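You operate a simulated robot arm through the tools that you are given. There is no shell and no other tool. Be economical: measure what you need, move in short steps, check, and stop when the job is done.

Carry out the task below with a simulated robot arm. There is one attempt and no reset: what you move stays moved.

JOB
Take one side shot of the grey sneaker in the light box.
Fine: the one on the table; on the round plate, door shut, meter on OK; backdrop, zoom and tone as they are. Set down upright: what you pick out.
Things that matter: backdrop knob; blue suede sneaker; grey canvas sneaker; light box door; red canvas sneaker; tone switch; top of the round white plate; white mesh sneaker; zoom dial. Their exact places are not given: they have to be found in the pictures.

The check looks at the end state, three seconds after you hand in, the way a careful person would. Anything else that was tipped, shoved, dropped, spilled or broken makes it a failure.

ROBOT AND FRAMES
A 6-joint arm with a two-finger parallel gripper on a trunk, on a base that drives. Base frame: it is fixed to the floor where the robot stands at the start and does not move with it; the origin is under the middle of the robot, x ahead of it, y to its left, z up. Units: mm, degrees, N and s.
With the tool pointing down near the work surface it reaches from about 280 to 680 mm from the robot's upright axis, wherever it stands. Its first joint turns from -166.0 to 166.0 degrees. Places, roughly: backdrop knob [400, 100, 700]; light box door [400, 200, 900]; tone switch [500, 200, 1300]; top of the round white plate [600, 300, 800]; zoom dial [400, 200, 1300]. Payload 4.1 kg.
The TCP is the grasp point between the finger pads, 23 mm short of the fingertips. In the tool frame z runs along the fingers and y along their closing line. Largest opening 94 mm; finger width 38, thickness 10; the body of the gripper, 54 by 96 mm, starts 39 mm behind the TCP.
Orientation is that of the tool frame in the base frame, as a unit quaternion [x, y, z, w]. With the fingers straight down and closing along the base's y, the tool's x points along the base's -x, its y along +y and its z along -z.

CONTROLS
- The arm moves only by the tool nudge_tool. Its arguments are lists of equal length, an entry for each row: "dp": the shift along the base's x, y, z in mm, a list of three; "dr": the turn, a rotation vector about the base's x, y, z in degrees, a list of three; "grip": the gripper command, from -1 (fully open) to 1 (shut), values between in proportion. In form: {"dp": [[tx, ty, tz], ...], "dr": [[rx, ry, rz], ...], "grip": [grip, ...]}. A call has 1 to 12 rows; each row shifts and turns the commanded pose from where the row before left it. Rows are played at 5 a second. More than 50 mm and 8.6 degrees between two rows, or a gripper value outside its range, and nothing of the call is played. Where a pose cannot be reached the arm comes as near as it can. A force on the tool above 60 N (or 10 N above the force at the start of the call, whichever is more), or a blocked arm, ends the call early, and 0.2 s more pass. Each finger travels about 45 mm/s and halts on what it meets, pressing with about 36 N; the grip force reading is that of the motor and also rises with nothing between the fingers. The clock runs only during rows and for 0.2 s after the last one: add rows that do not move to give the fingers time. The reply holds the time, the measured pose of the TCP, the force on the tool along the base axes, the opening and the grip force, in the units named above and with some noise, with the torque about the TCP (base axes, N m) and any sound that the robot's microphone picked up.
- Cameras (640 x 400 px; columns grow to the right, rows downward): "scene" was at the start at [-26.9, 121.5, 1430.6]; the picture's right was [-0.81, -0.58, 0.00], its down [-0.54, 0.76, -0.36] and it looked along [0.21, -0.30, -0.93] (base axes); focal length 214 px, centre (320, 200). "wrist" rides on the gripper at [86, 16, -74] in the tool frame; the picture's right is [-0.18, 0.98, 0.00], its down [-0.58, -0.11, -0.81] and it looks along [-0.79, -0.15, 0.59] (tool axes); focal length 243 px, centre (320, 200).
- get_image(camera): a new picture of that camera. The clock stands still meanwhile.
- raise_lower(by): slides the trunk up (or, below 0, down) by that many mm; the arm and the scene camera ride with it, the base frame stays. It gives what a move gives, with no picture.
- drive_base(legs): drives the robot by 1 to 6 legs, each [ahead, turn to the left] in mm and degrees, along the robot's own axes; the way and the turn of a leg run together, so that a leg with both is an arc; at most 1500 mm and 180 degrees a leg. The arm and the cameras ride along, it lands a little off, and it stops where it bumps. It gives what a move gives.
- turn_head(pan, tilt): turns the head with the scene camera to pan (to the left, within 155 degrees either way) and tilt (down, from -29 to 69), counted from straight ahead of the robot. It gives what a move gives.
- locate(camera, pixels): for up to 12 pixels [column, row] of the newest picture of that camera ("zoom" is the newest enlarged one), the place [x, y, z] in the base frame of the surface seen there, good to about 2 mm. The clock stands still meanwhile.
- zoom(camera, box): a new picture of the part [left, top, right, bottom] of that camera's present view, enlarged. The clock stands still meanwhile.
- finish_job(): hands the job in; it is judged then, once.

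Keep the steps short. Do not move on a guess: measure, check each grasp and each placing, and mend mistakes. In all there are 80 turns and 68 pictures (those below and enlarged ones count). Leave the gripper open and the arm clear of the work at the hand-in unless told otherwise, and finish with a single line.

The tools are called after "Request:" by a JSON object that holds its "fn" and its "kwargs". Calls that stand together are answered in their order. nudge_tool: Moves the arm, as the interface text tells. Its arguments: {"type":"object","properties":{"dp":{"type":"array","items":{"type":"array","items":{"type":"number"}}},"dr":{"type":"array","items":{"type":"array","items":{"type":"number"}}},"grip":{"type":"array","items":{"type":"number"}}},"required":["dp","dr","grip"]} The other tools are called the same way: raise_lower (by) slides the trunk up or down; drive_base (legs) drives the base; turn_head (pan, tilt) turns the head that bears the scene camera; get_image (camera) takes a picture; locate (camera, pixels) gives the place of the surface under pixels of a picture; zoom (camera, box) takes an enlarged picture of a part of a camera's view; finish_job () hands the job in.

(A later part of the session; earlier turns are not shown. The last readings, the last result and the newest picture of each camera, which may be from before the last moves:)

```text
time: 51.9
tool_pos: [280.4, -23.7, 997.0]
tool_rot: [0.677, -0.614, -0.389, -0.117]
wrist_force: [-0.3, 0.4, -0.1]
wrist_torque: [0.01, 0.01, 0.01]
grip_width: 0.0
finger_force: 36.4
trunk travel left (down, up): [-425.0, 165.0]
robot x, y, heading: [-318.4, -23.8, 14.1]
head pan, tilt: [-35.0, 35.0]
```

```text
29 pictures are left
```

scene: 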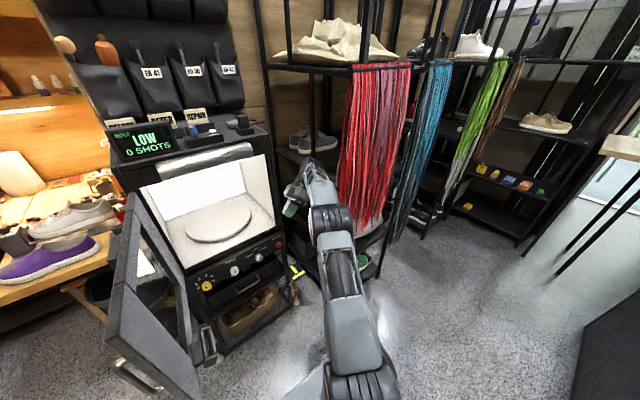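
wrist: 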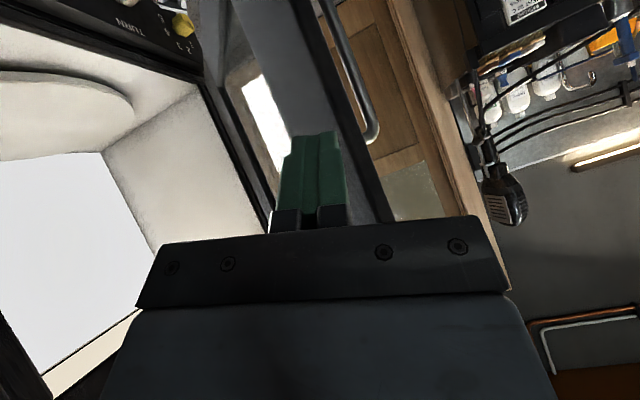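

Surprisingly the door is now swung wide open, and no force is on the tool. Measure the door edge, laces and arm.

Request:
{"fn": "locate", "kwargs": {"camera": "scene", "pixels": [[135, 200], [115, 280], [130, 370], [190, 395], [180, 300], [320, 180], [345, 230], [390, 150], [370, 200], [217, 220], [250, 212], [180, 225]]}}

Request:
{"fn": "turn_head", "kwargs": {"pan": -140, "tilt": 45}}

Request:
{"fn": "get_image", "kwargs": {"camera": "scene"}}

```text
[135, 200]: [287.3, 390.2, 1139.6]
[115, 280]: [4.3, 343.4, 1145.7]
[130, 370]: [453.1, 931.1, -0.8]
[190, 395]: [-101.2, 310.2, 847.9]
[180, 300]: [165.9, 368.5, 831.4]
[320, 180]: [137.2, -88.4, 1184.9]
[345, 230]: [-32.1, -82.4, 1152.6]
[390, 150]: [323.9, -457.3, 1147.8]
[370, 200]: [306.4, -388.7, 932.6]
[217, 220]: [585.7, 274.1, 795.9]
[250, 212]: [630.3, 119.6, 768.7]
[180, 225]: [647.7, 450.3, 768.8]
```

```text
time: 53.7
tool_pos: [281.7, -22.3, 995.8]
tool_rot: [0.677, -0.614, -0.389, -0.117]
wrist_force: [-0.3, 0.0, -0.3]
wrist_torque: [0.0, 0.0, -0.03]
grip_width: 0.0
finger_force: 35.5
trunk travel left (down, up): [-425.0, 165.0]
robot x, y, heading: [-317.3, -22.8, 14.2]
head pan, tilt: [-140.0, 45.0]
```

```text
28 pictures are left
```

scene: 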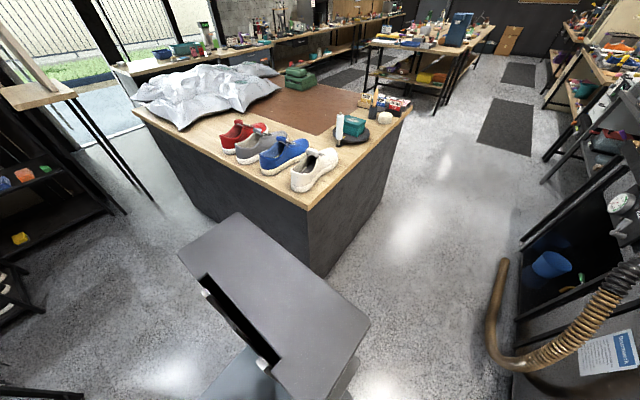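

The door stands at 90° (edge ≈(-101,310)); the way into the box is free. Now bring the arm back: raise, retract and yaw back to pointing ahead.

Request:
{"fn": "nudge_tool", "kwargs": {"dp": [[-15, 3, 14], [-15, 3, 14], [-15, 3, 14], [-15, 3, 14], [-15, 3, 14], [-15, 3, 14], [-15, 3, 14], [-15, 3, 14], [-15, 3, 14], [-15, 3, 14], [0, 0, 0]], "dr": [[0, 0, -8.5], [0, 0, -8.5], [0, 0, -8.5], [0, 0, -8.5], [0, 0, -8.5], [0, 0, -8.5], [0, 0, -8.5], [0, 0, -8.5], [0, 0, -8.5], [0, 0, -8.5], [0, 0, 0]], "grip": [-1, -1, -1, -1, -1, -1, -1, -1, -1, -1, -1]}}

Request:
{"fn": "turn_head", "kwargs": {"pan": 0, "tilt": 30}}

Request:
{"fn": "zoom", "kwargs": {"camera": "scene", "box": [160, 100, 480, 320]}}

```text
time: 56.1
tool_pos: [129.5, 7.0, 1137.7]
tool_rot: [-0.083, 0.91, 0.207, 0.349]
wrist_force: [0.1, -0.1, 0.2]
wrist_torque: [0.0, -0.02, -0.03]
grip_width: 94.1
finger_force: 0.0
trunk travel left (down, up): [-425.0, 165.0]
robot x, y, heading: [-319.7, -22.4, 14.3]
head pan, tilt: [-140.0, 45.0]
```

```text
time: 58.3
tool_pos: [129.1, 8.1, 1137.7]
tool_rot: [-0.084, 0.91, 0.208, 0.349]
wrist_force: [0.6, 0.0, 1.0]
wrist_torque: [0.03, 0.01, 0.05]
grip_width: 93.9
finger_force: 0.1
trunk travel left (down, up): [-425.0, 165.0]
robot x, y, heading: [-317.0, -21.4, 14.0]
head pan, tilt: [0.0, 30.0]
```

```text
1.82 times, centred on (320, 210) of scene
```

zoom: 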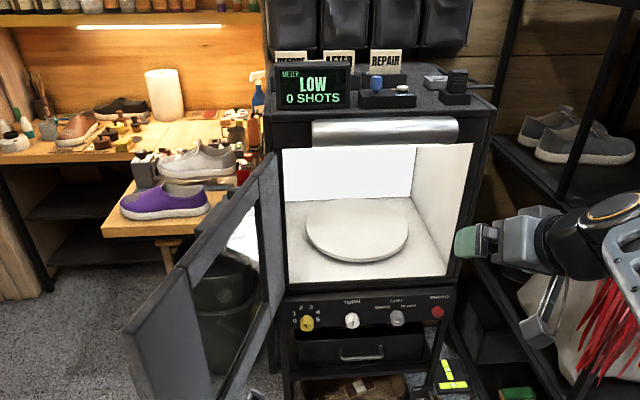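

Now a clear view: white backdrop at the rear, so the shot is from the front; a side shot needs the shoe lying left-right. Measure the plate and opening.

Request:
{"fn": "locate", "kwargs": {"camera": "zoom", "pixels": [[307, 228], [405, 228], [357, 256], [358, 203], [357, 228], [290, 283], [446, 276], [284, 150], [470, 140], [414, 195], [288, 202], [380, 130]]}}

Request:
{"fn": "turn_head", "kwargs": {"pan": 0, "tilt": 20}}

```text
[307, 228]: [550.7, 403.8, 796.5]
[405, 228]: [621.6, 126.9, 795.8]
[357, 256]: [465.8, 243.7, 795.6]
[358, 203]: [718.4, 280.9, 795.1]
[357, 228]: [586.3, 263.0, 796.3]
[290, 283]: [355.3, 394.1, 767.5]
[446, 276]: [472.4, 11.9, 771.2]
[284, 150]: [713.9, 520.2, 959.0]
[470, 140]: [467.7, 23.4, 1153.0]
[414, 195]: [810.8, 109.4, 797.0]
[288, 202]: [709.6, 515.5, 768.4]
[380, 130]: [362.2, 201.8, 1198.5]
```

```text
time: 59.1
tool_pos: [130.2, 6.4, 1135.7]
tool_rot: [-0.084, 0.91, 0.208, 0.349]
wrist_force: [1.1, -0.6, 0.2]
wrist_torque: [0.03, 0.0, 0.01]
grip_width: 94.0
finger_force: 0.1
trunk travel left (down, up): [-425.0, 165.0]
robot x, y, heading: [-322.7, -22.8, 14.2]
head pan, tilt: [0.0, 20.0]
```

Plate centre ≈(588,266), top 796, radius ≈140; opening z 770–1150. Now drive to the table: turn right, go along, and turn to face the heels.

Request:
{"fn": "drive_base", "kwargs": {"legs": [[0, -96.4], [680, 0], [0, -88]]}}

Request:
{"fn": "turn_head", "kwargs": {"pan": 0, "tilt": 45}}

Request:
{"fn": "get_image", "kwargs": {"camera": "scene"}}

```text
time: 70.6
tool_pos: [-680.5, -685.6, 1135.8]
tool_rot: [0.913, 0.044, -0.358, 0.193]
wrist_force: [0.4, -0.4, 0.2]
wrist_torque: [-0.01, 0.03, 0.02]
grip_width: 94.1
finger_force: 0.1
trunk travel left (down, up): [-425.0, 165.0]
robot x, y, heading: [-233.3, -691.9, -170.9]
head pan, tilt: [0.0, 20.0]
```

```text
time: 71.5
tool_pos: [-680.6, -684.8, 1137.2]
tool_rot: [0.913, 0.045, -0.359, 0.192]
wrist_force: [-0.7, -0.2, 1.6]
wrist_torque: [0.0, 0.0, 0.02]
grip_width: 94.0
finger_force: 0.2
trunk travel left (down, up): [-425.0, 165.0]
robot x, y, heading: [-233.5, -695.2, -170.7]
head pan, tilt: [0.0, 45.0]
```

```text
26 pictures are left
```

scene: 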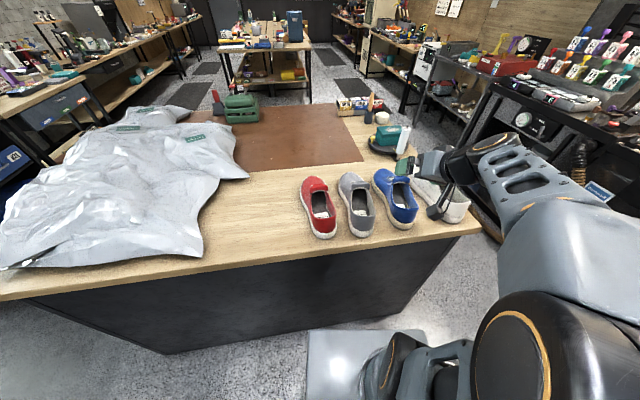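

Excellent view. Zoom on the grey shoe and measure its outline.

Request:
{"fn": "zoom", "kwargs": {"camera": "scene", "box": [290, 150, 430, 250]}}

```text
4.00 times, centred on (360, 200) of scene
```

zoom: 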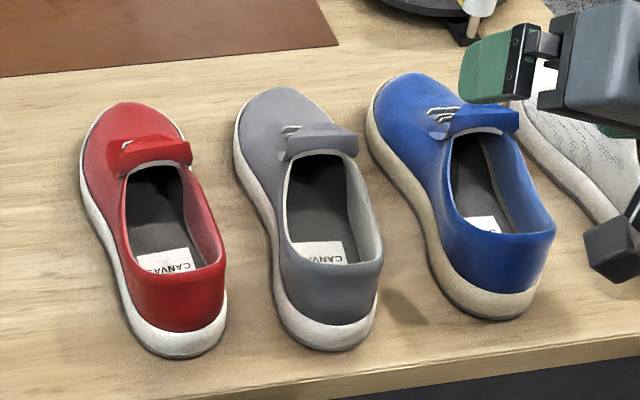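

Request:
{"fn": "locate", "kwargs": {"camera": "zoom", "pixels": [[283, 245], [381, 265], [330, 262], [332, 345], [270, 90], [288, 200], [372, 215], [235, 150], [320, 128], [333, 290], [280, 290], [376, 300]]}}

Request:
{"fn": "locate", "kwargs": {"camera": "zoom", "pixels": [[222, 250], [225, 310], [447, 220], [430, 270], [452, 290], [242, 260], [405, 270], [330, 390], [370, 180], [270, 205], [200, 200], [390, 230]]}}

```text
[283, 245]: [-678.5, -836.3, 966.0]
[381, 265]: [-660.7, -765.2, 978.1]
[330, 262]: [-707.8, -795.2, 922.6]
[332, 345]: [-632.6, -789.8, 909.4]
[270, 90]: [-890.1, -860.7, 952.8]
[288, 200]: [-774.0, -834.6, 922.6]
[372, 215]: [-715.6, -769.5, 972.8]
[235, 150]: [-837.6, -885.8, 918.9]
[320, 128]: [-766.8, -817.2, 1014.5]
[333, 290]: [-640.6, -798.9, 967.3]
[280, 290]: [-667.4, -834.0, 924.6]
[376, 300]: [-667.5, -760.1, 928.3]
```

```text
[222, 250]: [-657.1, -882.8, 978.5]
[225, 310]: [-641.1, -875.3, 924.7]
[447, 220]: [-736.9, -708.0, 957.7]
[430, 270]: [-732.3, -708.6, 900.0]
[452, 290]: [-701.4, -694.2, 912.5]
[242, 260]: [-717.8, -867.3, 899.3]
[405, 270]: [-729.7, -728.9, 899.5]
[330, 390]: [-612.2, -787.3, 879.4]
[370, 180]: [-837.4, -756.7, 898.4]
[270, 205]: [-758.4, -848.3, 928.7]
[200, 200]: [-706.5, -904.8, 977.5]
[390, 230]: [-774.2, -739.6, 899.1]
```

Grey shoe: axis heading ≈-168°, heel ≈(-637,-795), ~74 mm wide, gaps ~45 mm both sides. I'll grip across its width about 78 mm from the heel with the tool pitched 50° down. First align orientation above it.

Request:
{"fn": "nudge_tool", "kwargs": {"dp": [[16, -34, -5], [16, -34, -5], [15, -35, -5], [0, 0, 0]], "dr": [[6.4, -0.29, -0.14], [6.4, -0.29, -0.14], [6.4, -0.29, -0.14], [0, 0, 0]], "grip": [-1, -1, -1, -1]}}

Request:
{"fn": "get_image", "kwargs": {"camera": "wrist"}}

```text
time: 72.5
tool_pos: [-632.0, -788.0, 1120.8]
tool_rot: [0.935, 0.1, -0.339, 0.037]
wrist_force: [0.2, 0.3, -0.3]
wrist_torque: [0.01, -0.01, -0.02]
grip_width: 93.8
finger_force: 0.1
trunk travel left (down, up): [-425.0, 165.0]
robot x, y, heading: [-232.3, -693.7, -170.7]
head pan, tilt: [0.0, 45.0]
```

```text
24 pictures are left
```

wrist: 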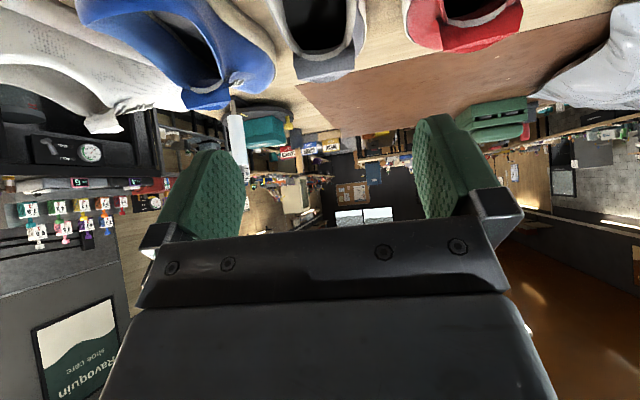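

Orientation is right. Lower to the pre-grasp point and go half-way along the tool axis, then look.

Request:
{"fn": "nudge_tool", "kwargs": {"dp": [[0, 0, -38], [0, 0, -38], [-20.4, -4.4, -24.9], [-20.4, -4.4, -24.9], [0, 0, 0]], "dr": [[0, 0, 0], [0, 0, 0], [0, 0, 0], [0, 0, 0], [0, 0, 0]], "grip": [-1, -1, -1, -1, -1]}}

Request:
{"fn": "zoom", "kwargs": {"camera": "scene", "box": [290, 130, 430, 250]}}

```text
time: 73.7
tool_pos: [-674.3, -795.7, 994.0]
tool_rot: [0.935, 0.098, -0.34, 0.036]
wrist_force: [-0.5, 0.0, -0.1]
wrist_torque: [0.02, 0.01, -0.02]
grip_width: 93.8
finger_force: 0.1
trunk travel left (down, up): [-425.0, 165.0]
robot x, y, heading: [-231.7, -693.9, -170.9]
head pan, tilt: [0.0, 45.0]
```

```text
3.33 times, centred on (360, 190) of scene
```

zoom: 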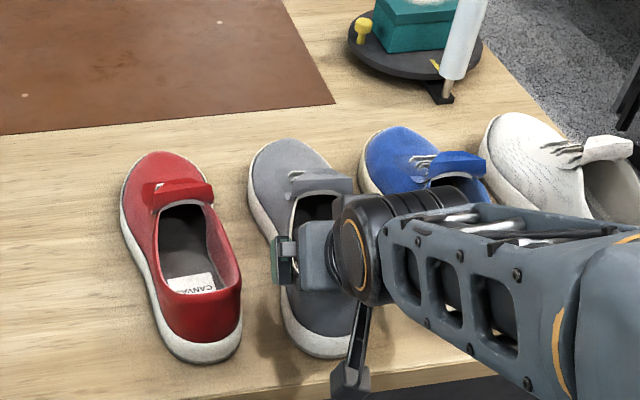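

Fingers line up astride the shoe. Go the remaining ~65 mm along the axis, slowly.

Request:
{"fn": "nudge_tool", "kwargs": {"dp": [[-13.6, -2.9, -16.5], [-13.6, -2.9, -16.5], [-13.6, -2.9, -16.5], [0, 0, 0]], "dr": [[0, 0, 0], [0, 0, 0], [0, 0, 0], [0, 0, 0]], "grip": [-1, -1, -1, -1]}}

Request:
{"fn": "get_image", "kwargs": {"camera": "wrist"}}

Request:
{"fn": "zoom", "kwargs": {"camera": "scene", "box": [310, 160, 410, 240]}}

```text
time: 74.5
tool_pos: [-713.9, -805.0, 968.1]
tool_rot: [0.928, 0.099, -0.357, 0.038]
wrist_force: [-5.6, -0.2, 19.4]
wrist_torque: [0.3, -0.84, 0.0]
grip_width: 93.8
finger_force: 0.0
trunk travel left (down, up): [-425.0, 165.0]
robot x, y, heading: [-233.9, -692.0, -171.0]
head pan, tilt: [0.0, 45.0]
stopped in row 3: the force on the tool passed its limit (the readings are from after the stop); the commanded pose is now the measured one
```

```text
22 pictures are left
```

wrist: 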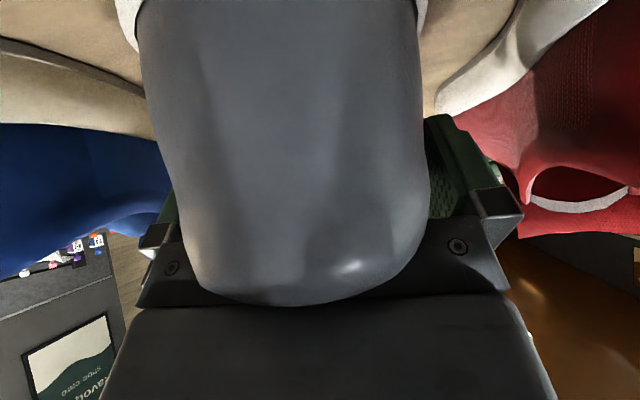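

```text
5.00 times, centred on (360, 200) of scene
```

zoom: 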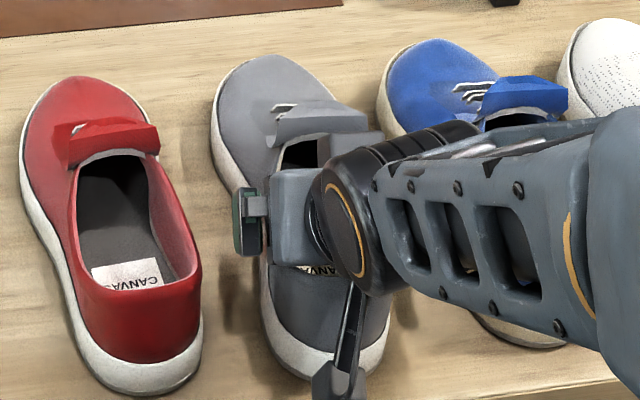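

The palm touched the collar rim (z≈978). I'll back off slightly, pitch to ~60° for a deeper grip, and descend gently.

Request:
{"fn": "nudge_tool", "kwargs": {"dp": [[6, 1, 14], [0, 0, 2], [-8, -2, 0], [-7, -2, -4], [0, 0, -8], [0, 0, -8], [0, 0, 0]], "dr": [[0, 0, 0], [1.26, -5.86, 0], [1.26, -5.86, 0], [0, 0, 0], [0, 0, 0], [0, 0, 0], [0, 0, 0]], "grip": [-1, -1, -1, -1, -1, -1, -1]}}

```text
time: 76.0
tool_pos: [-722.2, -808.1, 961.2]
tool_rot: [0.961, 0.104, -0.254, 0.028]
wrist_force: [0.5, 1.1, 0.3]
wrist_torque: [0.01, 0.06, 0.02]
grip_width: 94.1
finger_force: 0.0
trunk travel left (down, up): [-425.0, 165.0]
robot x, y, heading: [-232.1, -693.2, -171.1]
head pan, tilt: [0.0, 45.0]
```

No contact at z 961. Lower 6 mm more, then close on the shoe.

Request:
{"fn": "nudge_tool", "kwargs": {"dp": [[0, 0, -6], [0, 0, 0], [0, 0, 0], [0, 0, 0], [0, 0, 0], [0, 0, 0]], "dr": [[0, 0, 0], [0, 0, 0], [0, 0, 0], [0, 0, 0], [0, 0, 0], [0, 0, 0]], "grip": [-1, -1, 1, 1, 1, 1]}}

Request:
{"fn": "zoom", "kwargs": {"camera": "scene", "box": [310, 160, 410, 240]}}

```text
time: 77.5
tool_pos: [-723.7, -807.8, 960.1]
tool_rot: [0.96, 0.103, -0.261, 0.028]
wrist_force: [-0.7, 1.9, 52.4]
wrist_torque: [0.9, -2.17, 0.29]
grip_width: 76.9
finger_force: 35.9
trunk travel left (down, up): [-425.0, 165.0]
robot x, y, heading: [-228.3, -687.3, -170.8]
head pan, tilt: [0.0, 45.0]
```

```text
5.00 times, centred on (360, 200) of scene
```

zoom: 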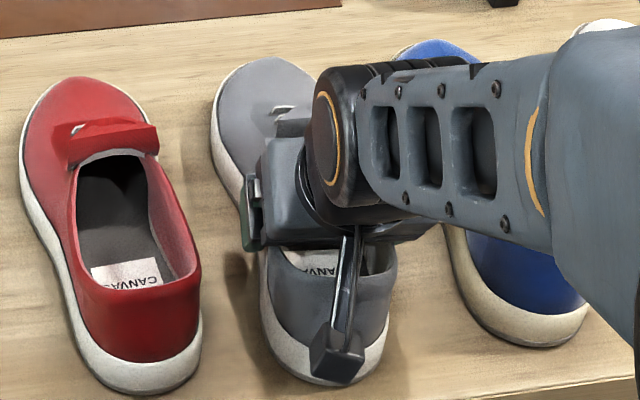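

Gripped (76.9 mm). The palm presses on the rim, so lift gently and check the load.

Request:
{"fn": "nudge_tool", "kwargs": {"dp": [[0, 0, 5], [0, 0, 5], [0, 0, 10], [0, 0, 20], [0, 0, 20], [0, 0, 0]], "dr": [[0, 0, 0], [0, 0, 0], [0, 0, 0], [0, 0, 0], [0, 0, 0], [0, 0, 0]], "grip": [1, 1, 1, 1, 1, 1]}}

Request:
{"fn": "zoom", "kwargs": {"camera": "scene", "box": [290, 130, 430, 250]}}

```text
time: 78.8
tool_pos: [-722.5, -808.5, 1015.9]
tool_rot: [0.961, 0.103, -0.255, 0.028]
wrist_force: [0.2, -0.4, -2.5]
wrist_torque: [0.05, -0.17, -0.02]
grip_width: 77.1
finger_force: 35.8
trunk travel left (down, up): [-425.0, 165.0]
robot x, y, heading: [-227.0, -689.4, -170.7]
head pan, tilt: [0.0, 45.0]
```

```text
3.33 times, centred on (360, 190) of scene
```

zoom: 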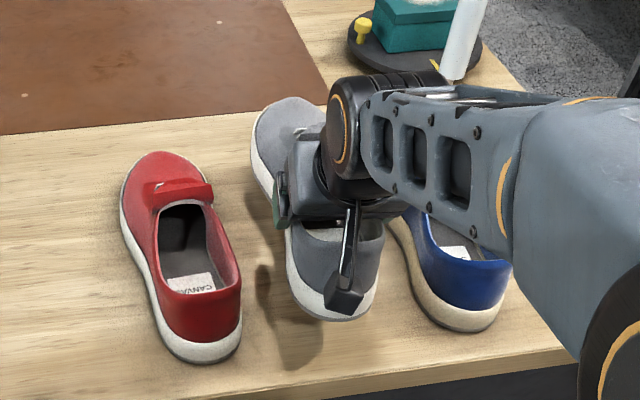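

The shoe hangs level, force ≈2.5 N. Lift to z≈1148 and retract a bit before driving.

Request:
{"fn": "nudge_tool", "kwargs": {"dp": [[3, 1, 25], [13, 3, 25], [15, 3, 25], [15, 4, 25], [16, 4, 20], [16, 4, 12], [0, 0, 0]], "dr": [[0, 0, 0], [0, 0, 0], [0, 0, 0], [0, 0, 0], [0, 0, 0], [0, 0, 0], [0, 0, 0]], "grip": [1, 1, 1, 1, 1, 1, 1]}}

Request:
{"fn": "turn_head", "kwargs": {"pan": 0, "tilt": 40}}

Request:
{"fn": "get_image", "kwargs": {"camera": "scene"}}

```text
time: 80.5
tool_pos: [-644.3, -789.2, 1147.9]
tool_rot: [0.961, 0.104, -0.253, 0.028]
wrist_force: [0.0, -0.3, -3.3]
wrist_torque: [0.07, -0.16, 0.07]
grip_width: 77.1
finger_force: 35.8
trunk travel left (down, up): [-425.0, 165.0]
robot x, y, heading: [-232.6, -690.1, -170.9]
head pan, tilt: [0.0, 45.0]
```

```text
time: 81.1
tool_pos: [-644.4, -789.9, 1147.5]
tool_rot: [0.961, 0.104, -0.253, 0.028]
wrist_force: [-0.7, 0.5, -2.3]
wrist_torque: [0.04, -0.19, -0.02]
grip_width: 77.2
finger_force: 36.2
trunk travel left (down, up): [-425.0, 165.0]
robot x, y, heading: [-230.0, -692.3, -171.0]
head pan, tilt: [0.0, 40.0]
```

```text
18 pictures are left
```

scene: 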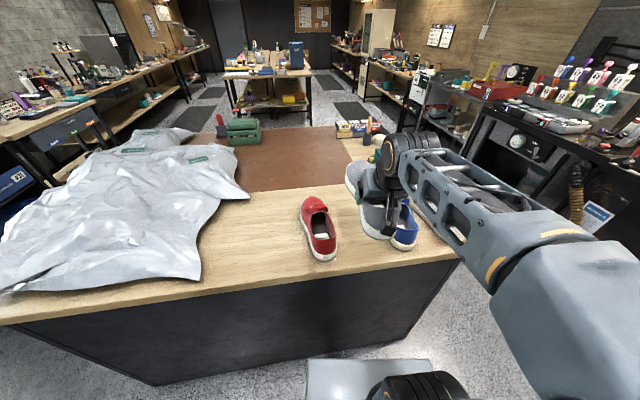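

Now turn left 90°, back up toward the box area, then turn left to face the box (keeps the shoe away from the door and laces).

Request:
{"fn": "drive_base", "kwargs": {"legs": [[0, 90], [-714, 0], [0, 96]]}}

Request:
{"fn": "turn_head", "kwargs": {"pan": 0, "tilt": 35}}

Request:
{"fn": "get_image", "kwargs": {"camera": "scene"}}

```text
time: 92.9
tool_pos: [36.3, 155.8, 1148.4]
tool_rot: [-0.171, 0.952, 0.046, 0.251]
wrist_force: [0.0, -0.2, -3.1]
wrist_torque: [-0.06, 0.18, -0.02]
grip_width: 77.4
finger_force: 36.1
trunk travel left (down, up): [-425.0, 165.0]
robot x, y, heading: [-360.4, 3.1, 17.4]
head pan, tilt: [0.0, 40.0]
```

```text
time: 93.6
tool_pos: [35.9, 156.5, 1147.8]
tool_rot: [-0.171, 0.951, 0.046, 0.251]
wrist_force: [-0.3, 0.3, -2.9]
wrist_torque: [-0.05, 0.17, 0.04]
grip_width: 77.5
finger_force: 36.2
trunk travel left (down, up): [-425.0, 165.0]
robot x, y, heading: [-355.2, 2.8, 17.4]
head pan, tilt: [0.0, 35.0]
```

```text
17 pictures are left
```

scene: 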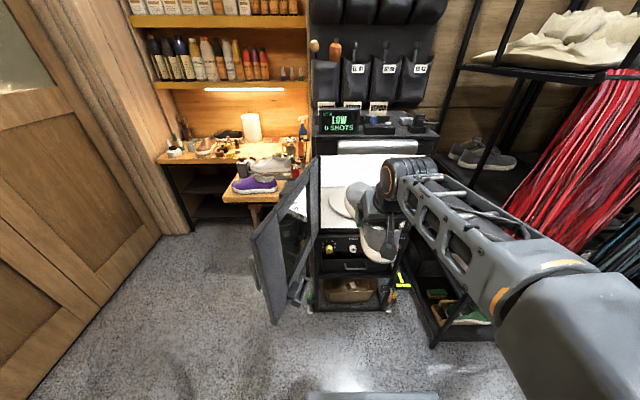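

Measure the arm's own heights (wrist, forearm) relative to the box opening before entering.

Request:
{"fn": "locate", "kwargs": {"camera": "scene", "pixels": [[408, 165], [388, 175], [440, 190], [480, 220], [520, 260], [600, 290], [560, 240], [372, 215], [375, 245], [355, 190], [345, 145], [435, 140]]}}

```text
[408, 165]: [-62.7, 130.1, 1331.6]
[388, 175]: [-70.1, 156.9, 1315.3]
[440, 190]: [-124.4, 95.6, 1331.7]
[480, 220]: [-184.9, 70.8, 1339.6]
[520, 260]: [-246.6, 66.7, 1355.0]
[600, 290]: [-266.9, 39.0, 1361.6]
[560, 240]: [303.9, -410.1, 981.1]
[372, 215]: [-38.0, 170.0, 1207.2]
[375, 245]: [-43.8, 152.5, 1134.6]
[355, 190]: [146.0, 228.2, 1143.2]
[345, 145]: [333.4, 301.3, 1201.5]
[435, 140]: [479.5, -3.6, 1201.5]
```

The forearm runs nearly level with its top ≈185–210 mm above the TCP, so I'll lower the trunk ~288 mm here in the open and enter the box straight with the base. First square up the heading and lower.

Request:
{"fn": "drive_base", "kwargs": {"legs": [[0, -2.2]]}}

Request:
{"fn": "raise_lower", "kwargs": {"by": -270}}

Request:
{"fn": "nudge_tool", "kwargs": {"dp": [[26, 2, 0], [26, 2, 0], [26, 2, 0], [0, 0, 0]], "dr": [[0, 0, -1], [0, 0, -1], [0, 0, -1], [0, 0, 0]], "grip": [1, 1, 1, 1]}}

Request:
{"fn": "get_image", "kwargs": {"camera": "scene"}}

```text
time: 94.4
tool_pos: [41.5, 142.0, 1147.2]
tool_rot: [-0.153, 0.955, 0.042, 0.252]
wrist_force: [0.6, 0.2, -3.4]
wrist_torque: [-0.08, 0.18, -0.04]
grip_width: 76.9
finger_force: 36.3
trunk travel left (down, up): [-425.0, 165.0]
robot x, y, heading: [-359.8, -0.8, 15.2]
head pan, tilt: [0.0, 35.0]
```

```text
time: 97.1
tool_pos: [42.1, 141.2, 877.7]
tool_rot: [-0.153, 0.955, 0.04, 0.252]
wrist_force: [0.7, 0.8, -2.6]
wrist_torque: [-0.07, 0.21, -0.02]
grip_width: 77.6
finger_force: 35.7
trunk travel left (down, up): [-155.0, 435.0]
robot x, y, heading: [-361.4, 2.2, 15.2]
head pan, tilt: [0.0, 35.0]
```

```text
time: 98.1
tool_pos: [122.5, 147.7, 877.7]
tool_rot: [-0.128, 0.958, 0.036, 0.253]
wrist_force: [-0.2, -1.0, -3.0]
wrist_torque: [-0.08, 0.19, 0.05]
grip_width: 77.1
finger_force: 36.2
trunk travel left (down, up): [-155.0, 435.0]
robot x, y, heading: [-357.7, 2.3, 15.2]
head pan, tilt: [0.0, 35.0]
```

```text
16 pictures are left
```

scene: 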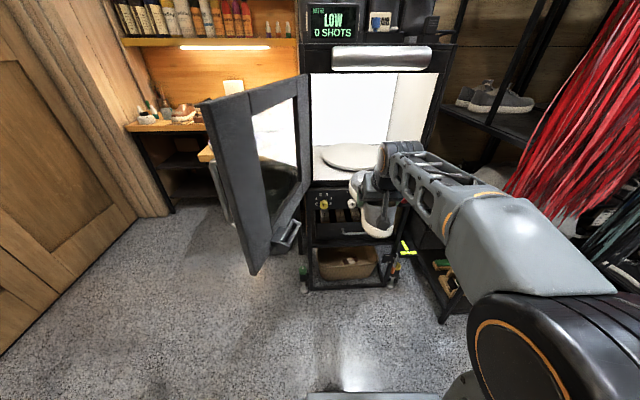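

Shoe bottom is ≈817, above sill and plate. Shift 8 mm right, and drive in 250 mm, then check.

Request:
{"fn": "nudge_tool", "kwargs": {"dp": [[2, -8, 0], [0, 0, 0]], "dr": [[0, 0, 0], [0, 0, 0]], "grip": [1, 1]}}

Request:
{"fn": "drive_base", "kwargs": {"legs": [[250, 0]]}}

Request:
{"fn": "get_image", "kwargs": {"camera": "scene"}}

```text
time: 98.7
tool_pos: [122.4, 139.3, 878.3]
tool_rot: [-0.129, 0.958, 0.035, 0.253]
wrist_force: [-0.1, 0.4, -3.5]
wrist_torque: [-0.06, 0.18, -0.01]
grip_width: 77.5
finger_force: 35.9
trunk travel left (down, up): [-155.0, 435.0]
robot x, y, heading: [-358.7, 0.5, 15.1]
head pan, tilt: [0.0, 35.0]
```

```text
time: 100.6
tool_pos: [363.4, 205.4, 880.3]
tool_rot: [-0.129, 0.958, 0.035, 0.253]
wrist_force: [0.0, -0.1, -3.8]
wrist_torque: [-0.07, 0.19, -0.03]
grip_width: 76.9
finger_force: 35.8
trunk travel left (down, up): [-155.0, 435.0]
robot x, y, heading: [-118.0, 71.3, 15.4]
head pan, tilt: [0.0, 35.0]
```

```text
15 pictures are left
```

scene: 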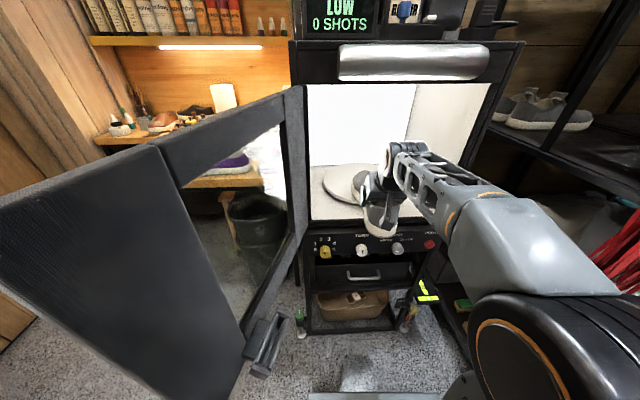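

All clear. Drive in the remaining 190 mm.

Request:
{"fn": "drive_base", "kwargs": {"legs": [[190, 0]]}}

Request:
{"fn": "get_image", "kwargs": {"camera": "scene"}}

```text
time: 102.1
tool_pos: [547.0, 256.6, 879.0]
tool_rot: [-0.129, 0.958, 0.035, 0.253]
wrist_force: [-0.9, -0.3, -3.0]
wrist_torque: [-0.06, 0.18, 0.0]
grip_width: 77.3
finger_force: 35.9
trunk travel left (down, up): [-155.0, 435.0]
robot x, y, heading: [64.4, 117.5, 15.2]
head pan, tilt: [0.0, 35.0]
```

```text
14 pictures are left
```

scene: 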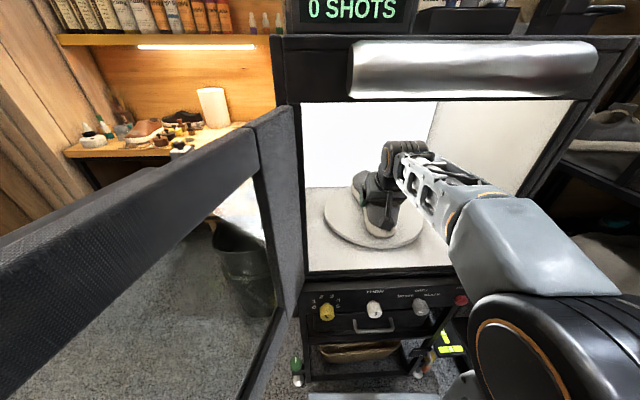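

The shoe is over the plate. Lower in small steps until contact shows (~22 mm).

Request:
{"fn": "nudge_tool", "kwargs": {"dp": [[0, 0, -8], [0, 0, -6], [0, 0, -4], [0, 0, -2], [0, 0, 0]], "dr": [[0, 0, 0], [0, 0, 0], [0, 0, 0], [0, 0, 0], [0, 0, 0]], "grip": [1, 1, 1, 1, 1]}}

Request:
{"fn": "zoom", "kwargs": {"camera": "scene", "box": [300, 120, 460, 280]}}

```text
time: 103.3
tool_pos: [546.3, 255.2, 858.0]
tool_rot: [-0.129, 0.958, 0.035, 0.254]
wrist_force: [0.0, -0.7, -1.3]
wrist_torque: [0.09, -0.05, -0.02]
grip_width: 77.3
finger_force: 36.1
trunk travel left (down, up): [-155.0, 435.0]
robot x, y, heading: [68.1, 118.2, 15.1]
head pan, tilt: [0.0, 35.0]
```

```text
2.50 times, centred on (380, 200) of scene
```

zoom: 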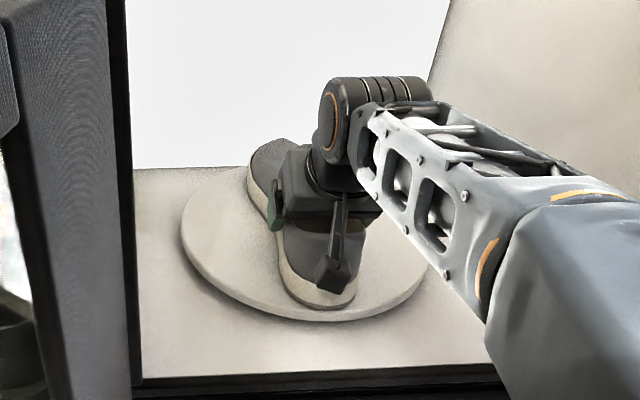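

Contact is starting (load dropped, torque changed). Lower 1.5 mm more, open, and withdraw along the tool axis.

Request:
{"fn": "nudge_tool", "kwargs": {"dp": [[0, 0, -1.5], [0, 0, 0], [0, 0, 0], [0, 0, 0], [0, 0, 0], [-6, -1.5, 10], [-10, -2.8, 18], [-10, -2.8, 18], [-12, -3, 14], [0, 0, 0]], "dr": [[0, 0, 0], [0, 0, 0], [0, 0, 0], [0, 0, 0], [0, 0, 0], [0, 0, 0], [0, 0, 0], [0, 0, 0], [0, 0, 0], [0, 0, 0]], "grip": [1, 1, -1, -1, -1, -1, -1, -1, -1, -1]}}

Request:
{"fn": "zoom", "kwargs": {"camera": "scene", "box": [300, 120, 460, 280]}}

```text
time: 105.5
tool_pos: [508.8, 246.1, 918.1]
tool_rot: [-0.129, 0.958, 0.035, 0.253]
wrist_force: [0.3, -0.6, -0.9]
wrist_torque: [0.0, 0.04, -0.04]
grip_width: 94.1
finger_force: 0.1
trunk travel left (down, up): [-155.0, 435.0]
robot x, y, heading: [65.7, 117.1, 15.4]
head pan, tilt: [0.0, 35.0]
```

```text
2.50 times, centred on (380, 200) of scene
```

zoom: 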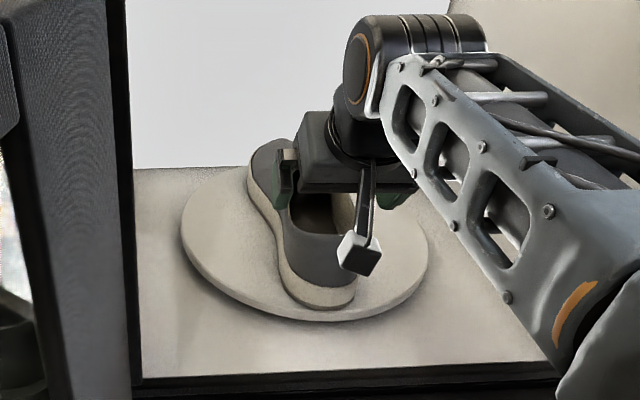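

The shoe stands on the plate. Back out 350 mm straight, then raise the trunk so the arm can pass over the door.

Request:
{"fn": "drive_base", "kwargs": {"legs": [[-350, 0]]}}

Request:
{"fn": "raise_lower", "kwargs": {"by": 290}}

Request:
{"fn": "get_image", "kwargs": {"camera": "scene"}}

```text
time: 107.8
tool_pos: [168.0, 150.7, 917.3]
tool_rot: [-0.126, 0.958, 0.033, 0.254]
wrist_force: [0.2, -0.7, 0.5]
wrist_torque: [0.01, 0.02, -0.04]
grip_width: 94.0
finger_force: 0.1
trunk travel left (down, up): [-155.0, 435.0]
robot x, y, heading: [-276.7, 25.5, 15.1]
head pan, tilt: [0.0, 35.0]
```

```text
time: 110.7
tool_pos: [168.2, 152.0, 1207.3]
tool_rot: [-0.127, 0.959, 0.035, 0.253]
wrist_force: [-0.6, 0.4, 0.1]
wrist_torque: [0.03, 0.01, -0.02]
grip_width: 94.4
finger_force: 0.0
trunk travel left (down, up): [-445.0, 145.0]
robot x, y, heading: [-275.3, 26.5, 15.1]
head pan, tilt: [0.0, 35.0]
```

```text
11 pictures are left
```

scene: 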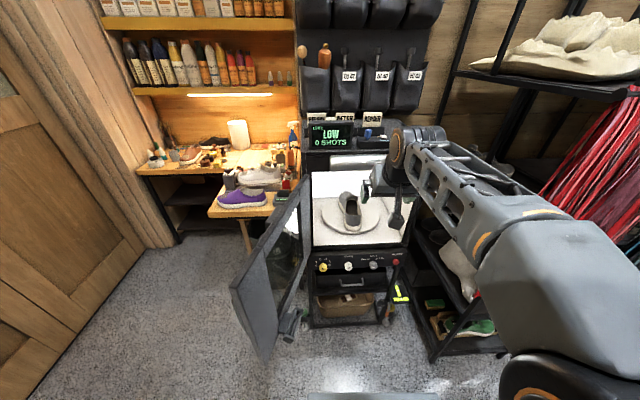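

Shoe is upright, centred on the plate. Close the fingers, swing left over the door (tips at ≈1187 vs door top 1145), and lower on the outer side.

Request:
{"fn": "nudge_tool", "kwargs": {"dp": [[0, 0, 0], [0, 0, 0], [0, 0, 0], [0, 0, 0], [0, 0, 0]], "dr": [[0, 0, 0], [0, 0, 0], [0, 0, 0], [0, 0, 0], [0, 0, 0]], "grip": [1, 1, 1, 1, 1]}}

Request:
{"fn": "drive_base", "kwargs": {"legs": [[0, 48]]}}

Request:
{"fn": "turn_head", "kwargs": {"pan": -15, "tilt": 45}}

Request:
{"fn": "get_image", "kwargs": {"camera": "scene"}}

```text
time: 111.9
tool_pos: [168.7, 151.6, 1206.5]
tool_rot: [-0.126, 0.958, 0.034, 0.253]
wrist_force: [0.7, 1.1, -0.1]
wrist_torque: [0.0, 0.04, -0.01]
grip_width: 0.0
finger_force: 13.6
trunk travel left (down, up): [-445.0, 145.0]
robot x, y, heading: [-276.5, 26.5, 14.8]
head pan, tilt: [0.0, 35.0]
```

```text
time: 114.5
tool_pos: [-72.3, 438.3, 1207.4]
tool_rot: [-0.505, 0.824, 0.134, 0.217]
wrist_force: [-1.0, -0.1, -1.2]
wrist_torque: [0.0, 0.0, 0.04]
grip_width: 0.1
finger_force: 36.0
trunk travel left (down, up): [-445.0, 145.0]
robot x, y, heading: [-275.1, 27.9, 62.9]
head pan, tilt: [0.0, 35.0]
```

```text
time: 115.3
tool_pos: [-72.4, 439.3, 1207.5]
tool_rot: [-0.506, 0.824, 0.134, 0.217]
wrist_force: [-0.4, -0.1, -0.7]
wrist_torque: [0.01, -0.02, 0.02]
grip_width: 0.0
finger_force: 36.6
trunk travel left (down, up): [-445.0, 145.0]
robot x, y, heading: [-277.4, 24.3, 63.0]
head pan, tilt: [-15.0, 45.0]
```

```text
10 pictures are left
```

scene: 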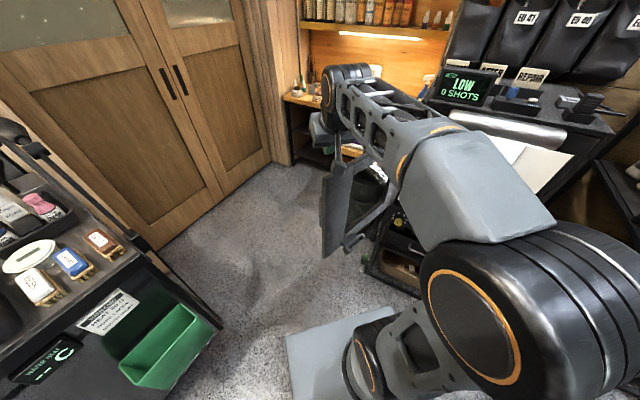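

I'm left of the door with ~60 mm to spare. Lower 125 mm and sweep right with base turns.

Request:
{"fn": "raise_lower", "kwargs": {"by": -125}}

Request:
{"fn": "drive_base", "kwargs": {"legs": [[0, -30]]}}

Request:
{"fn": "get_image", "kwargs": {"camera": "scene"}}

```text
time: 116.3
tool_pos: [-71.1, 441.4, 1127.0]
tool_rot: [-0.504, 0.819, 0.144, 0.235]
wrist_force: [-2.8, 0.7, 13.7]
wrist_torque: [-0.59, 0.17, -0.09]
grip_width: 0.0
finger_force: 35.9
trunk travel left (down, up): [-351.0, 239.0]
robot x, y, heading: [-277.6, 24.6, 63.0]
head pan, tilt: [-15.0, 45.0]
stopped: the force on the tool passed its limit (the readings are from after the stop); the commanded pose is now the measured one
```

```text
time: 117.7
tool_pos: [7.8, 384.5, 1126.7]
tool_rot: [-0.425, 0.864, 0.119, 0.242]
wrist_force: [-25.7, 3.2, 2.9]
wrist_torque: [-0.21, -0.89, 1.61]
grip_width: 0.0
finger_force: 36.3
trunk travel left (down, up): [-351.0, 239.0]
robot x, y, heading: [-275.1, 25.5, 50.0]
head pan, tilt: [-15.0, 45.0]
stopped in leg 1: the force on the tool passed its limit (the readings are from after the stop); the commanded pose is now the measured one
```

```text
9 pictures are left
```

scene: 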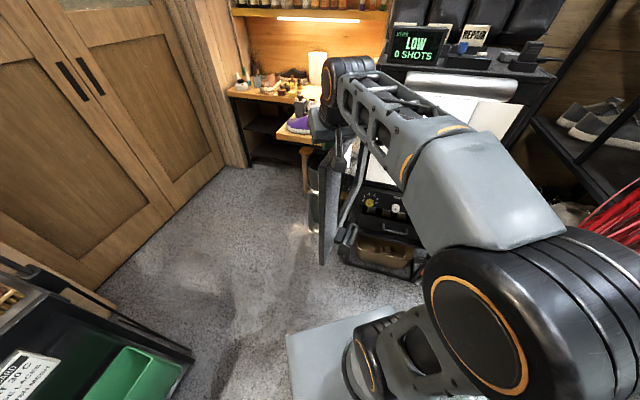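

The wrist camera (behind the fingers) sat on the door top. Raise, turn back left, then make the tool vertical so the camera rides above the door.

Request:
{"fn": "raise_lower", "kwargs": {"by": 85}}

Request:
{"fn": "drive_base", "kwargs": {"legs": [[0, 16]]}}

```text
time: 118.9
tool_pos: [13.8, 383.9, 1211.1]
tool_rot: [-0.422, 0.866, 0.118, 0.242]
wrist_force: [-0.6, -0.2, -0.6]
wrist_torque: [0.01, -0.04, 0.01]
grip_width: 0.3
finger_force: 35.9
trunk travel left (down, up): [-436.0, 154.0]
robot x, y, heading: [-276.8, 23.2, 49.7]
head pan, tilt: [-15.0, 45.0]
```

```text
time: 120.2
tool_pos: [-95.6, 448.9, 1210.1]
tool_rot: [-0.537, 0.799, 0.151, 0.223]
wrist_force: [0.6, -1.1, 0.6]
wrist_torque: [-0.01, -0.01, -0.03]
grip_width: 0.0
finger_force: 36.2
trunk travel left (down, up): [-436.0, 154.0]
robot x, y, heading: [-274.9, 26.9, 65.6]
head pan, tilt: [-15.0, 45.0]
```

Request:
{"fn": "nudge_tool", "kwargs": {"dp": [[7.7, 2, 0], [7.7, 2, 0], [7.7, 2, 0], [7.7, 2, 0], [7.7, 2, 0], [0, 0, 0]], "dr": [[-6.67, 2.7, 0], [-6.67, 2.7, 0], [-6.67, 2.7, 0], [-6.67, 2.7, 0], [-6.67, 2.7, 0], [0, 0, 0]], "grip": [1, 1, 1, 1, 1, 1]}}

Request:
{"fn": "raise_lower", "kwargs": {"by": -130}}

Request:
{"fn": "drive_base", "kwargs": {"legs": [[0, -30]]}}

Request:
{"fn": "get_image", "kwargs": {"camera": "scene"}}

```text
time: 121.6
tool_pos: [-57.8, 459.2, 1210.9]
tool_rot: [-0.558, 0.829, -0.025, -0.035]
wrist_force: [0.0, 0.2, -0.9]
wrist_torque: [-0.01, 0.02, -0.01]
grip_width: 0.0
finger_force: 36.0
trunk travel left (down, up): [-436.0, 154.0]
robot x, y, heading: [-278.6, 24.0, 65.8]
head pan, tilt: [-15.0, 45.0]
```

```text
time: 123.2
tool_pos: [-57.0, 459.4, 1080.2]
tool_rot: [-0.557, 0.83, -0.024, -0.034]
wrist_force: [0.6, -0.2, -0.6]
wrist_torque: [0.03, 0.0, 0.03]
grip_width: 0.0
finger_force: 35.5
trunk travel left (down, up): [-306.0, 284.0]
robot x, y, heading: [-278.7, 24.3, 65.7]
head pan, tilt: [-15.0, 45.0]
```

```text
time: 125.0
tool_pos: [130.6, 291.4, 1080.3]
tool_rot: [-0.324, 0.945, -0.014, -0.039]
wrist_force: [0.2, -0.4, -0.2]
wrist_torque: [-0.01, 0.01, 0.0]
grip_width: 0.0
finger_force: 35.8
trunk travel left (down, up): [-306.0, 284.0]
robot x, y, heading: [-274.0, 22.6, 35.6]
head pan, tilt: [-15.0, 45.0]
```

```text
8 pictures are left
```

scene: 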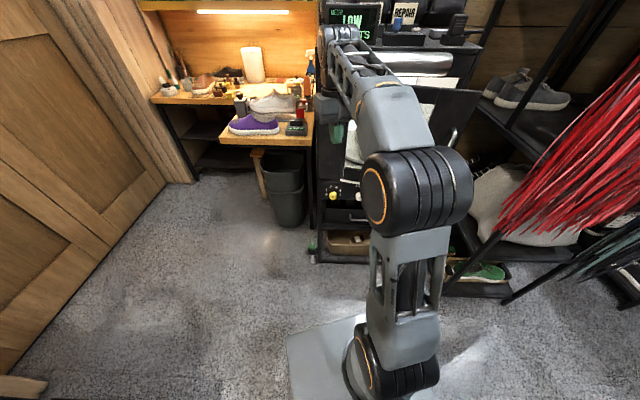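

The door has swung well toward closed. Measure the handle/door positions now.

Request:
{"fn": "locate", "kwargs": {"camera": "scene", "pixels": [[455, 138], [480, 100], [440, 165], [430, 95], [345, 150], [335, 185]]}}

```text
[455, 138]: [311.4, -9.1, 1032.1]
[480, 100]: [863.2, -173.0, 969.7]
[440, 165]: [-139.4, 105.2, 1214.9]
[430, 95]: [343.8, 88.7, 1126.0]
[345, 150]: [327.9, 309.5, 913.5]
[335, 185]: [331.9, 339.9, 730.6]
```

The door is ~14° open. Turn right to face its free side, and pitch the tool to ~45° so the fingertips lead.

Request:
{"fn": "drive_base", "kwargs": {"legs": [[0, -27.6]]}}

Request:
{"fn": "nudge_tool", "kwargs": {"dp": [[0, 0, -6], [0, 0, -6], [0, 0, -6], [0, 0, -6], [0, 0, -6], [0, 0, -6], [0, 0, 0]], "dr": [[1.47, -8.17, 0], [1.47, -8.17, 0], [1.47, -8.17, 0], [1.47, -8.17, 0], [1.47, -8.17, 0], [1.47, -8.17, 0], [0, 0, 0]], "grip": [1, 1, 1, 1, 1, 1, 1]}}

```text
time: 126.8
tool_pos: [207.2, 73.7, 1079.9]
tool_rot: [-0.088, 0.995, -0.005, -0.042]
wrist_force: [-0.4, -0.7, -0.1]
wrist_torque: [-0.05, -0.01, 0.03]
grip_width: 0.0
finger_force: 36.2
trunk travel left (down, up): [-306.0, 284.0]
robot x, y, heading: [-278.4, 24.6, 8.0]
head pan, tilt: [-15.0, 45.0]
```

```text
time: 128.4
tool_pos: [206.4, 73.3, 1043.9]
tool_rot: [-0.08, 0.92, 0.033, 0.382]
wrist_force: [-0.1, 0.1, -0.6]
wrist_torque: [0.02, -0.01, -0.02]
grip_width: 0.0
finger_force: 35.5
trunk travel left (down, up): [-306.0, 284.0]
robot x, y, heading: [-278.8, 25.5, 8.2]
head pan, tilt: [-15.0, 45.0]
```

Push the door shut: drive ahead 190 mm, with fingertips meeting the door on the way.

Request:
{"fn": "drive_base", "kwargs": {"legs": [[190, 0]]}}

Request:
{"fn": "nudge_tool", "kwargs": {"dp": [[5, 1, 0], [5, 1, 0], [5, 1, 0], [4, 1, 0], [4, 1, 0], [0, 0, 0]], "dr": [[0, 0, 0], [0, 0, 0], [0, 0, 0], [0, 0, 0], [0, 0, 0], [0, 0, 0]], "grip": [1, 1, 1, 1, 1, 1]}}

Request:
{"fn": "get_image", "kwargs": {"camera": "scene"}}

```text
time: 130.0
tool_pos: [392.5, 99.3, 1043.1]
tool_rot: [-0.083, 0.92, 0.034, 0.381]
wrist_force: [-12.8, -3.2, -6.2]
wrist_torque: [-0.09, 0.21, 0.11]
grip_width: 0.0
finger_force: 35.9
trunk travel left (down, up): [-306.0, 284.0]
robot x, y, heading: [-87.1, 52.0, 8.1]
head pan, tilt: [-15.0, 45.0]
```

```text
time: 130.6
tool_pos: [392.2, 100.7, 1043.4]
tool_rot: [-0.083, 0.923, 0.034, 0.375]
wrist_force: [-39.4, -7.5, 9.6]
wrist_torque: [0.03, -0.14, 0.27]
grip_width: 0.0
finger_force: 35.6
trunk travel left (down, up): [-306.0, 284.0]
robot x, y, heading: [-92.1, 51.7, 8.1]
head pan, tilt: [-15.0, 45.0]
stopped in row 3: the force on the tool passed its limit (the readings are from after the stop); the commanded pose is now the measured one
```

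```text
7 pictures are left
```

scene: 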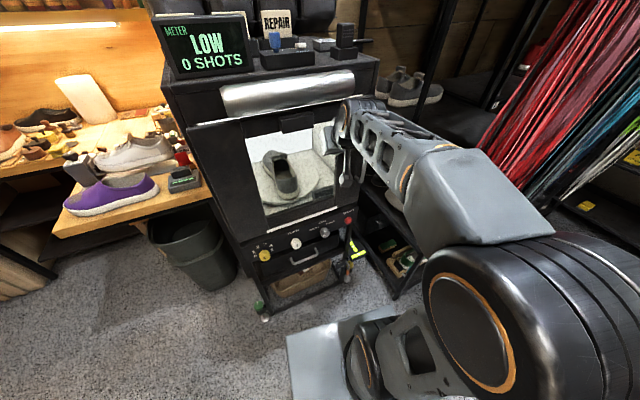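

The door is shut. Next the panel. Back off, square to the box, lower the trunk 180 mm, and pitch the tool horizontal.

Request:
{"fn": "drive_base", "kwargs": {"legs": [[-115, 0], [0, 7]]}}

Request:
{"fn": "raise_lower", "kwargs": {"by": -180}}

Request:
{"fn": "nudge_tool", "kwargs": {"dp": [[14, 4, -25], [14, 4, -25], [14, 4, -25], [14, 4, -25], [14, 4, -25], [14, 4, -25], [0, 0, 0]], "dr": [[1.9, -7.2, 0], [1.9, -7.2, 0], [1.9, -7.2, 0], [1.9, -7.2, 0], [1.9, -7.2, 0], [1.9, -7.2, 0], [0, 0, 0]], "grip": [0, 0, 0, 0, 0, 0, 0]}}

```text
time: 132.4
tool_pos: [276.2, 143.6, 1040.7]
tool_rot: [-0.139, 0.916, 0.057, 0.371]
wrist_force: [-0.6, 0.9, 0.2]
wrist_torque: [0.01, -0.01, 0.03]
grip_width: 0.0
finger_force: 35.7
trunk travel left (down, up): [-306.0, 284.0]
robot x, y, heading: [-203.9, 34.6, 14.8]
head pan, tilt: [-15.0, 45.0]
```

```text
time: 134.4
tool_pos: [276.1, 144.0, 860.1]
tool_rot: [-0.139, 0.916, 0.056, 0.372]
wrist_force: [-0.2, 0.0, -0.1]
wrist_torque: [0.03, -0.03, -0.04]
grip_width: 0.1
finger_force: 36.1
trunk travel left (down, up): [-126.0, 464.0]
robot x, y, heading: [-205.2, 34.8, 15.0]
head pan, tilt: [-15.0, 45.0]
```

```text
time: 136.0
tool_pos: [340.9, 177.5, 734.0]
tool_rot: [-0.146, 0.753, 0.116, 0.631]
wrist_force: [-0.5, 0.9, 0.6]
wrist_torque: [0.04, 0.05, 0.02]
grip_width: 46.9
finger_force: 0.2
out of reach, approached as far as the arm can: row 3, 4
trunk travel left (down, up): [-126.0, 464.0]
robot x, y, heading: [-204.7, 33.5, 15.3]
head pan, tilt: [-15.0, 45.0]
```

Tool is slightly yawed/pitched; correct while moving to in front of the yellow dial (310,342,702), 64 mm off.

Request:
{"fn": "nudge_tool", "kwargs": {"dp": [[-40, -11, 0], [-13, 40, -8], [-13, 40, -8], [-13, 40, -8], [-14, 39, -8], [0, 0, 0]], "dr": [[0, 0, 0], [0.65, -2.4, -1.55], [0.65, -2.4, -1.55], [0.65, -2.4, -1.55], [0.65, -2.4, -1.55], [0, 0, 0]], "grip": [0, 0, 0, 0, 0, 0]}}

Request:
{"fn": "turn_head", "kwargs": {"pan": 8, "tilt": 35}}

Request:
{"fn": "zoom", "kwargs": {"camera": "scene", "box": [220, 60, 460, 300]}}

```text
time: 137.4
tool_pos: [285.6, 110.0, 732.4]
tool_rot: [-0.102, 0.703, 0.094, 0.698]
wrist_force: [0.1, -0.1, -1.0]
wrist_torque: [-0.01, 0.0, 0.0]
grip_width: 47.1
finger_force: 0.1
out of reach, approached as far as the arm can: row 2, 3, 4, 5
trunk travel left (down, up): [-126.0, 464.0]
robot x, y, heading: [-203.1, 34.9, 15.1]
head pan, tilt: [-15.0, 45.0]
```

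```text
time: 138.2
tool_pos: [285.0, 109.4, 732.4]
tool_rot: [-0.102, 0.703, 0.094, 0.698]
wrist_force: [-0.7, 0.3, 0.3]
wrist_torque: [0.0, 0.03, 0.01]
grip_width: 47.0
finger_force: 0.1
trunk travel left (down, up): [-126.0, 464.0]
robot x, y, heading: [-202.4, 34.8, 15.1]
head pan, tilt: [8.0, 35.0]
```

```text
1.67 times, centred on (340, 180) of scene
```

zoom: 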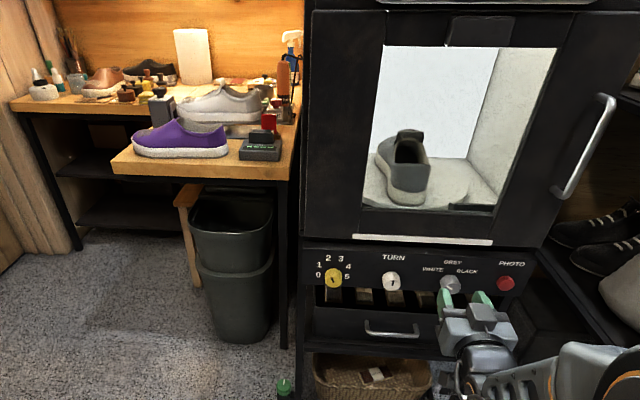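

Meter still LOW; the shoe is visible through the window. The arm can't reach further left from here with a square tool, so I'll shift the base left by a swing (turn right, back up, turn left).

Request:
{"fn": "drive_base", "kwargs": {"legs": [[0, -95.4], [-219, 0], [0, 95.4]]}}

Request:
{"fn": "raise_lower", "kwargs": {"by": -30}}

Request:
{"fn": "zoom", "kwargs": {"camera": "scene", "box": [280, 130, 440, 290]}}

```text
time: 148.0
tool_pos: [243.2, 339.0, 731.6]
tool_rot: [-0.114, 0.701, 0.104, 0.696]
wrist_force: [-0.2, 0.2, -0.5]
wrist_torque: [-0.01, 0.01, -0.01]
grip_width: 47.2
finger_force: 0.0
trunk travel left (down, up): [-126.0, 464.0]
robot x, y, heading: [-242.5, 251.8, 16.7]
head pan, tilt: [8.0, 35.0]
```

```text
time: 148.7
tool_pos: [243.4, 340.6, 702.3]
tool_rot: [-0.114, 0.701, 0.105, 0.696]
wrist_force: [-0.2, -0.1, -0.8]
wrist_torque: [-0.02, 0.02, -0.04]
grip_width: 47.1
finger_force: 0.1
trunk travel left (down, up): [-96.0, 494.0]
robot x, y, heading: [-242.9, 253.0, 17.2]
head pan, tilt: [8.0, 35.0]
```

```text
2.50 times, centred on (360, 210) of scene
```

zoom: 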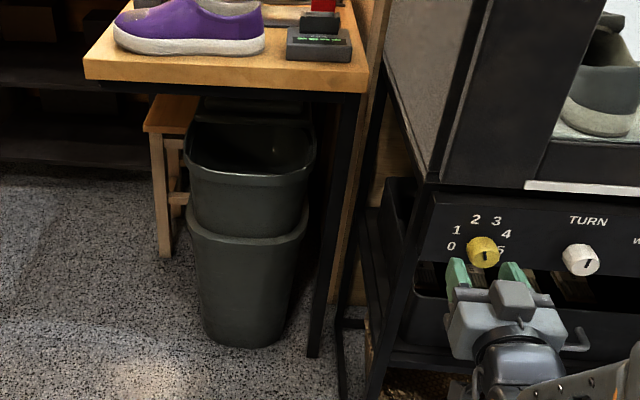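

Measure the yellow knob and TURN knob precisely from here.

Request:
{"fn": "locate", "kwargs": {"camera": "zoom", "pixels": [[483, 255], [478, 240], [493, 250], [470, 252], [465, 225], [580, 262], [575, 248], [595, 262]]}}

```text
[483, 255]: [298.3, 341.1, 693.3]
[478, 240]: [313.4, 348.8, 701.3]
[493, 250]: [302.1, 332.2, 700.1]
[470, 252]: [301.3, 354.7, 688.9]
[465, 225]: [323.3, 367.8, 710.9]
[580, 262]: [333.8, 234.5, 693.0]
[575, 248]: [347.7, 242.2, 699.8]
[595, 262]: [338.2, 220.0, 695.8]
```

Knob: front centre ≈(299,343,689), n'≈58–27. Align, advance 55 mm and close on it.

Request:
{"fn": "nudge_tool", "kwargs": {"dp": [[3.2, -11.9, -13], [17.7, 4.8, 0], [17.7, 4.8, 0], [17.7, 4.8, 0], [0, 0, 0], [0, 0, 0], [0, 0, 0], [0, 0, 0]], "dr": [[0, 0, -2.6], [0, 0, 0], [0, 0, 0], [0, 0, 0], [0, 0, 0], [0, 0, 0], [0, 0, 0], [0, 0, 0]], "grip": [0, 0, 0, 0, 0, 1, 1, 1]}}

```text
time: 150.4
tool_pos: [299.6, 336.9, 694.3]
tool_rot: [-0.115, 0.7, 0.098, 0.698]
wrist_force: [-8.9, 18.1, 3.2]
wrist_torque: [0.12, 0.05, 1.38]
grip_width: 33.4
finger_force: 36.4
out of reach, approached as far as the arm can: row 1, 2, 3, 4
trunk travel left (down, up): [-96.0, 494.0]
robot x, y, heading: [-244.4, 254.5, 17.7]
head pan, tilt: [8.0, 35.0]
stopped in row 8: the force on the tool passed its limit (the readings are from after the stop); the commanded pose is now the measured one
```

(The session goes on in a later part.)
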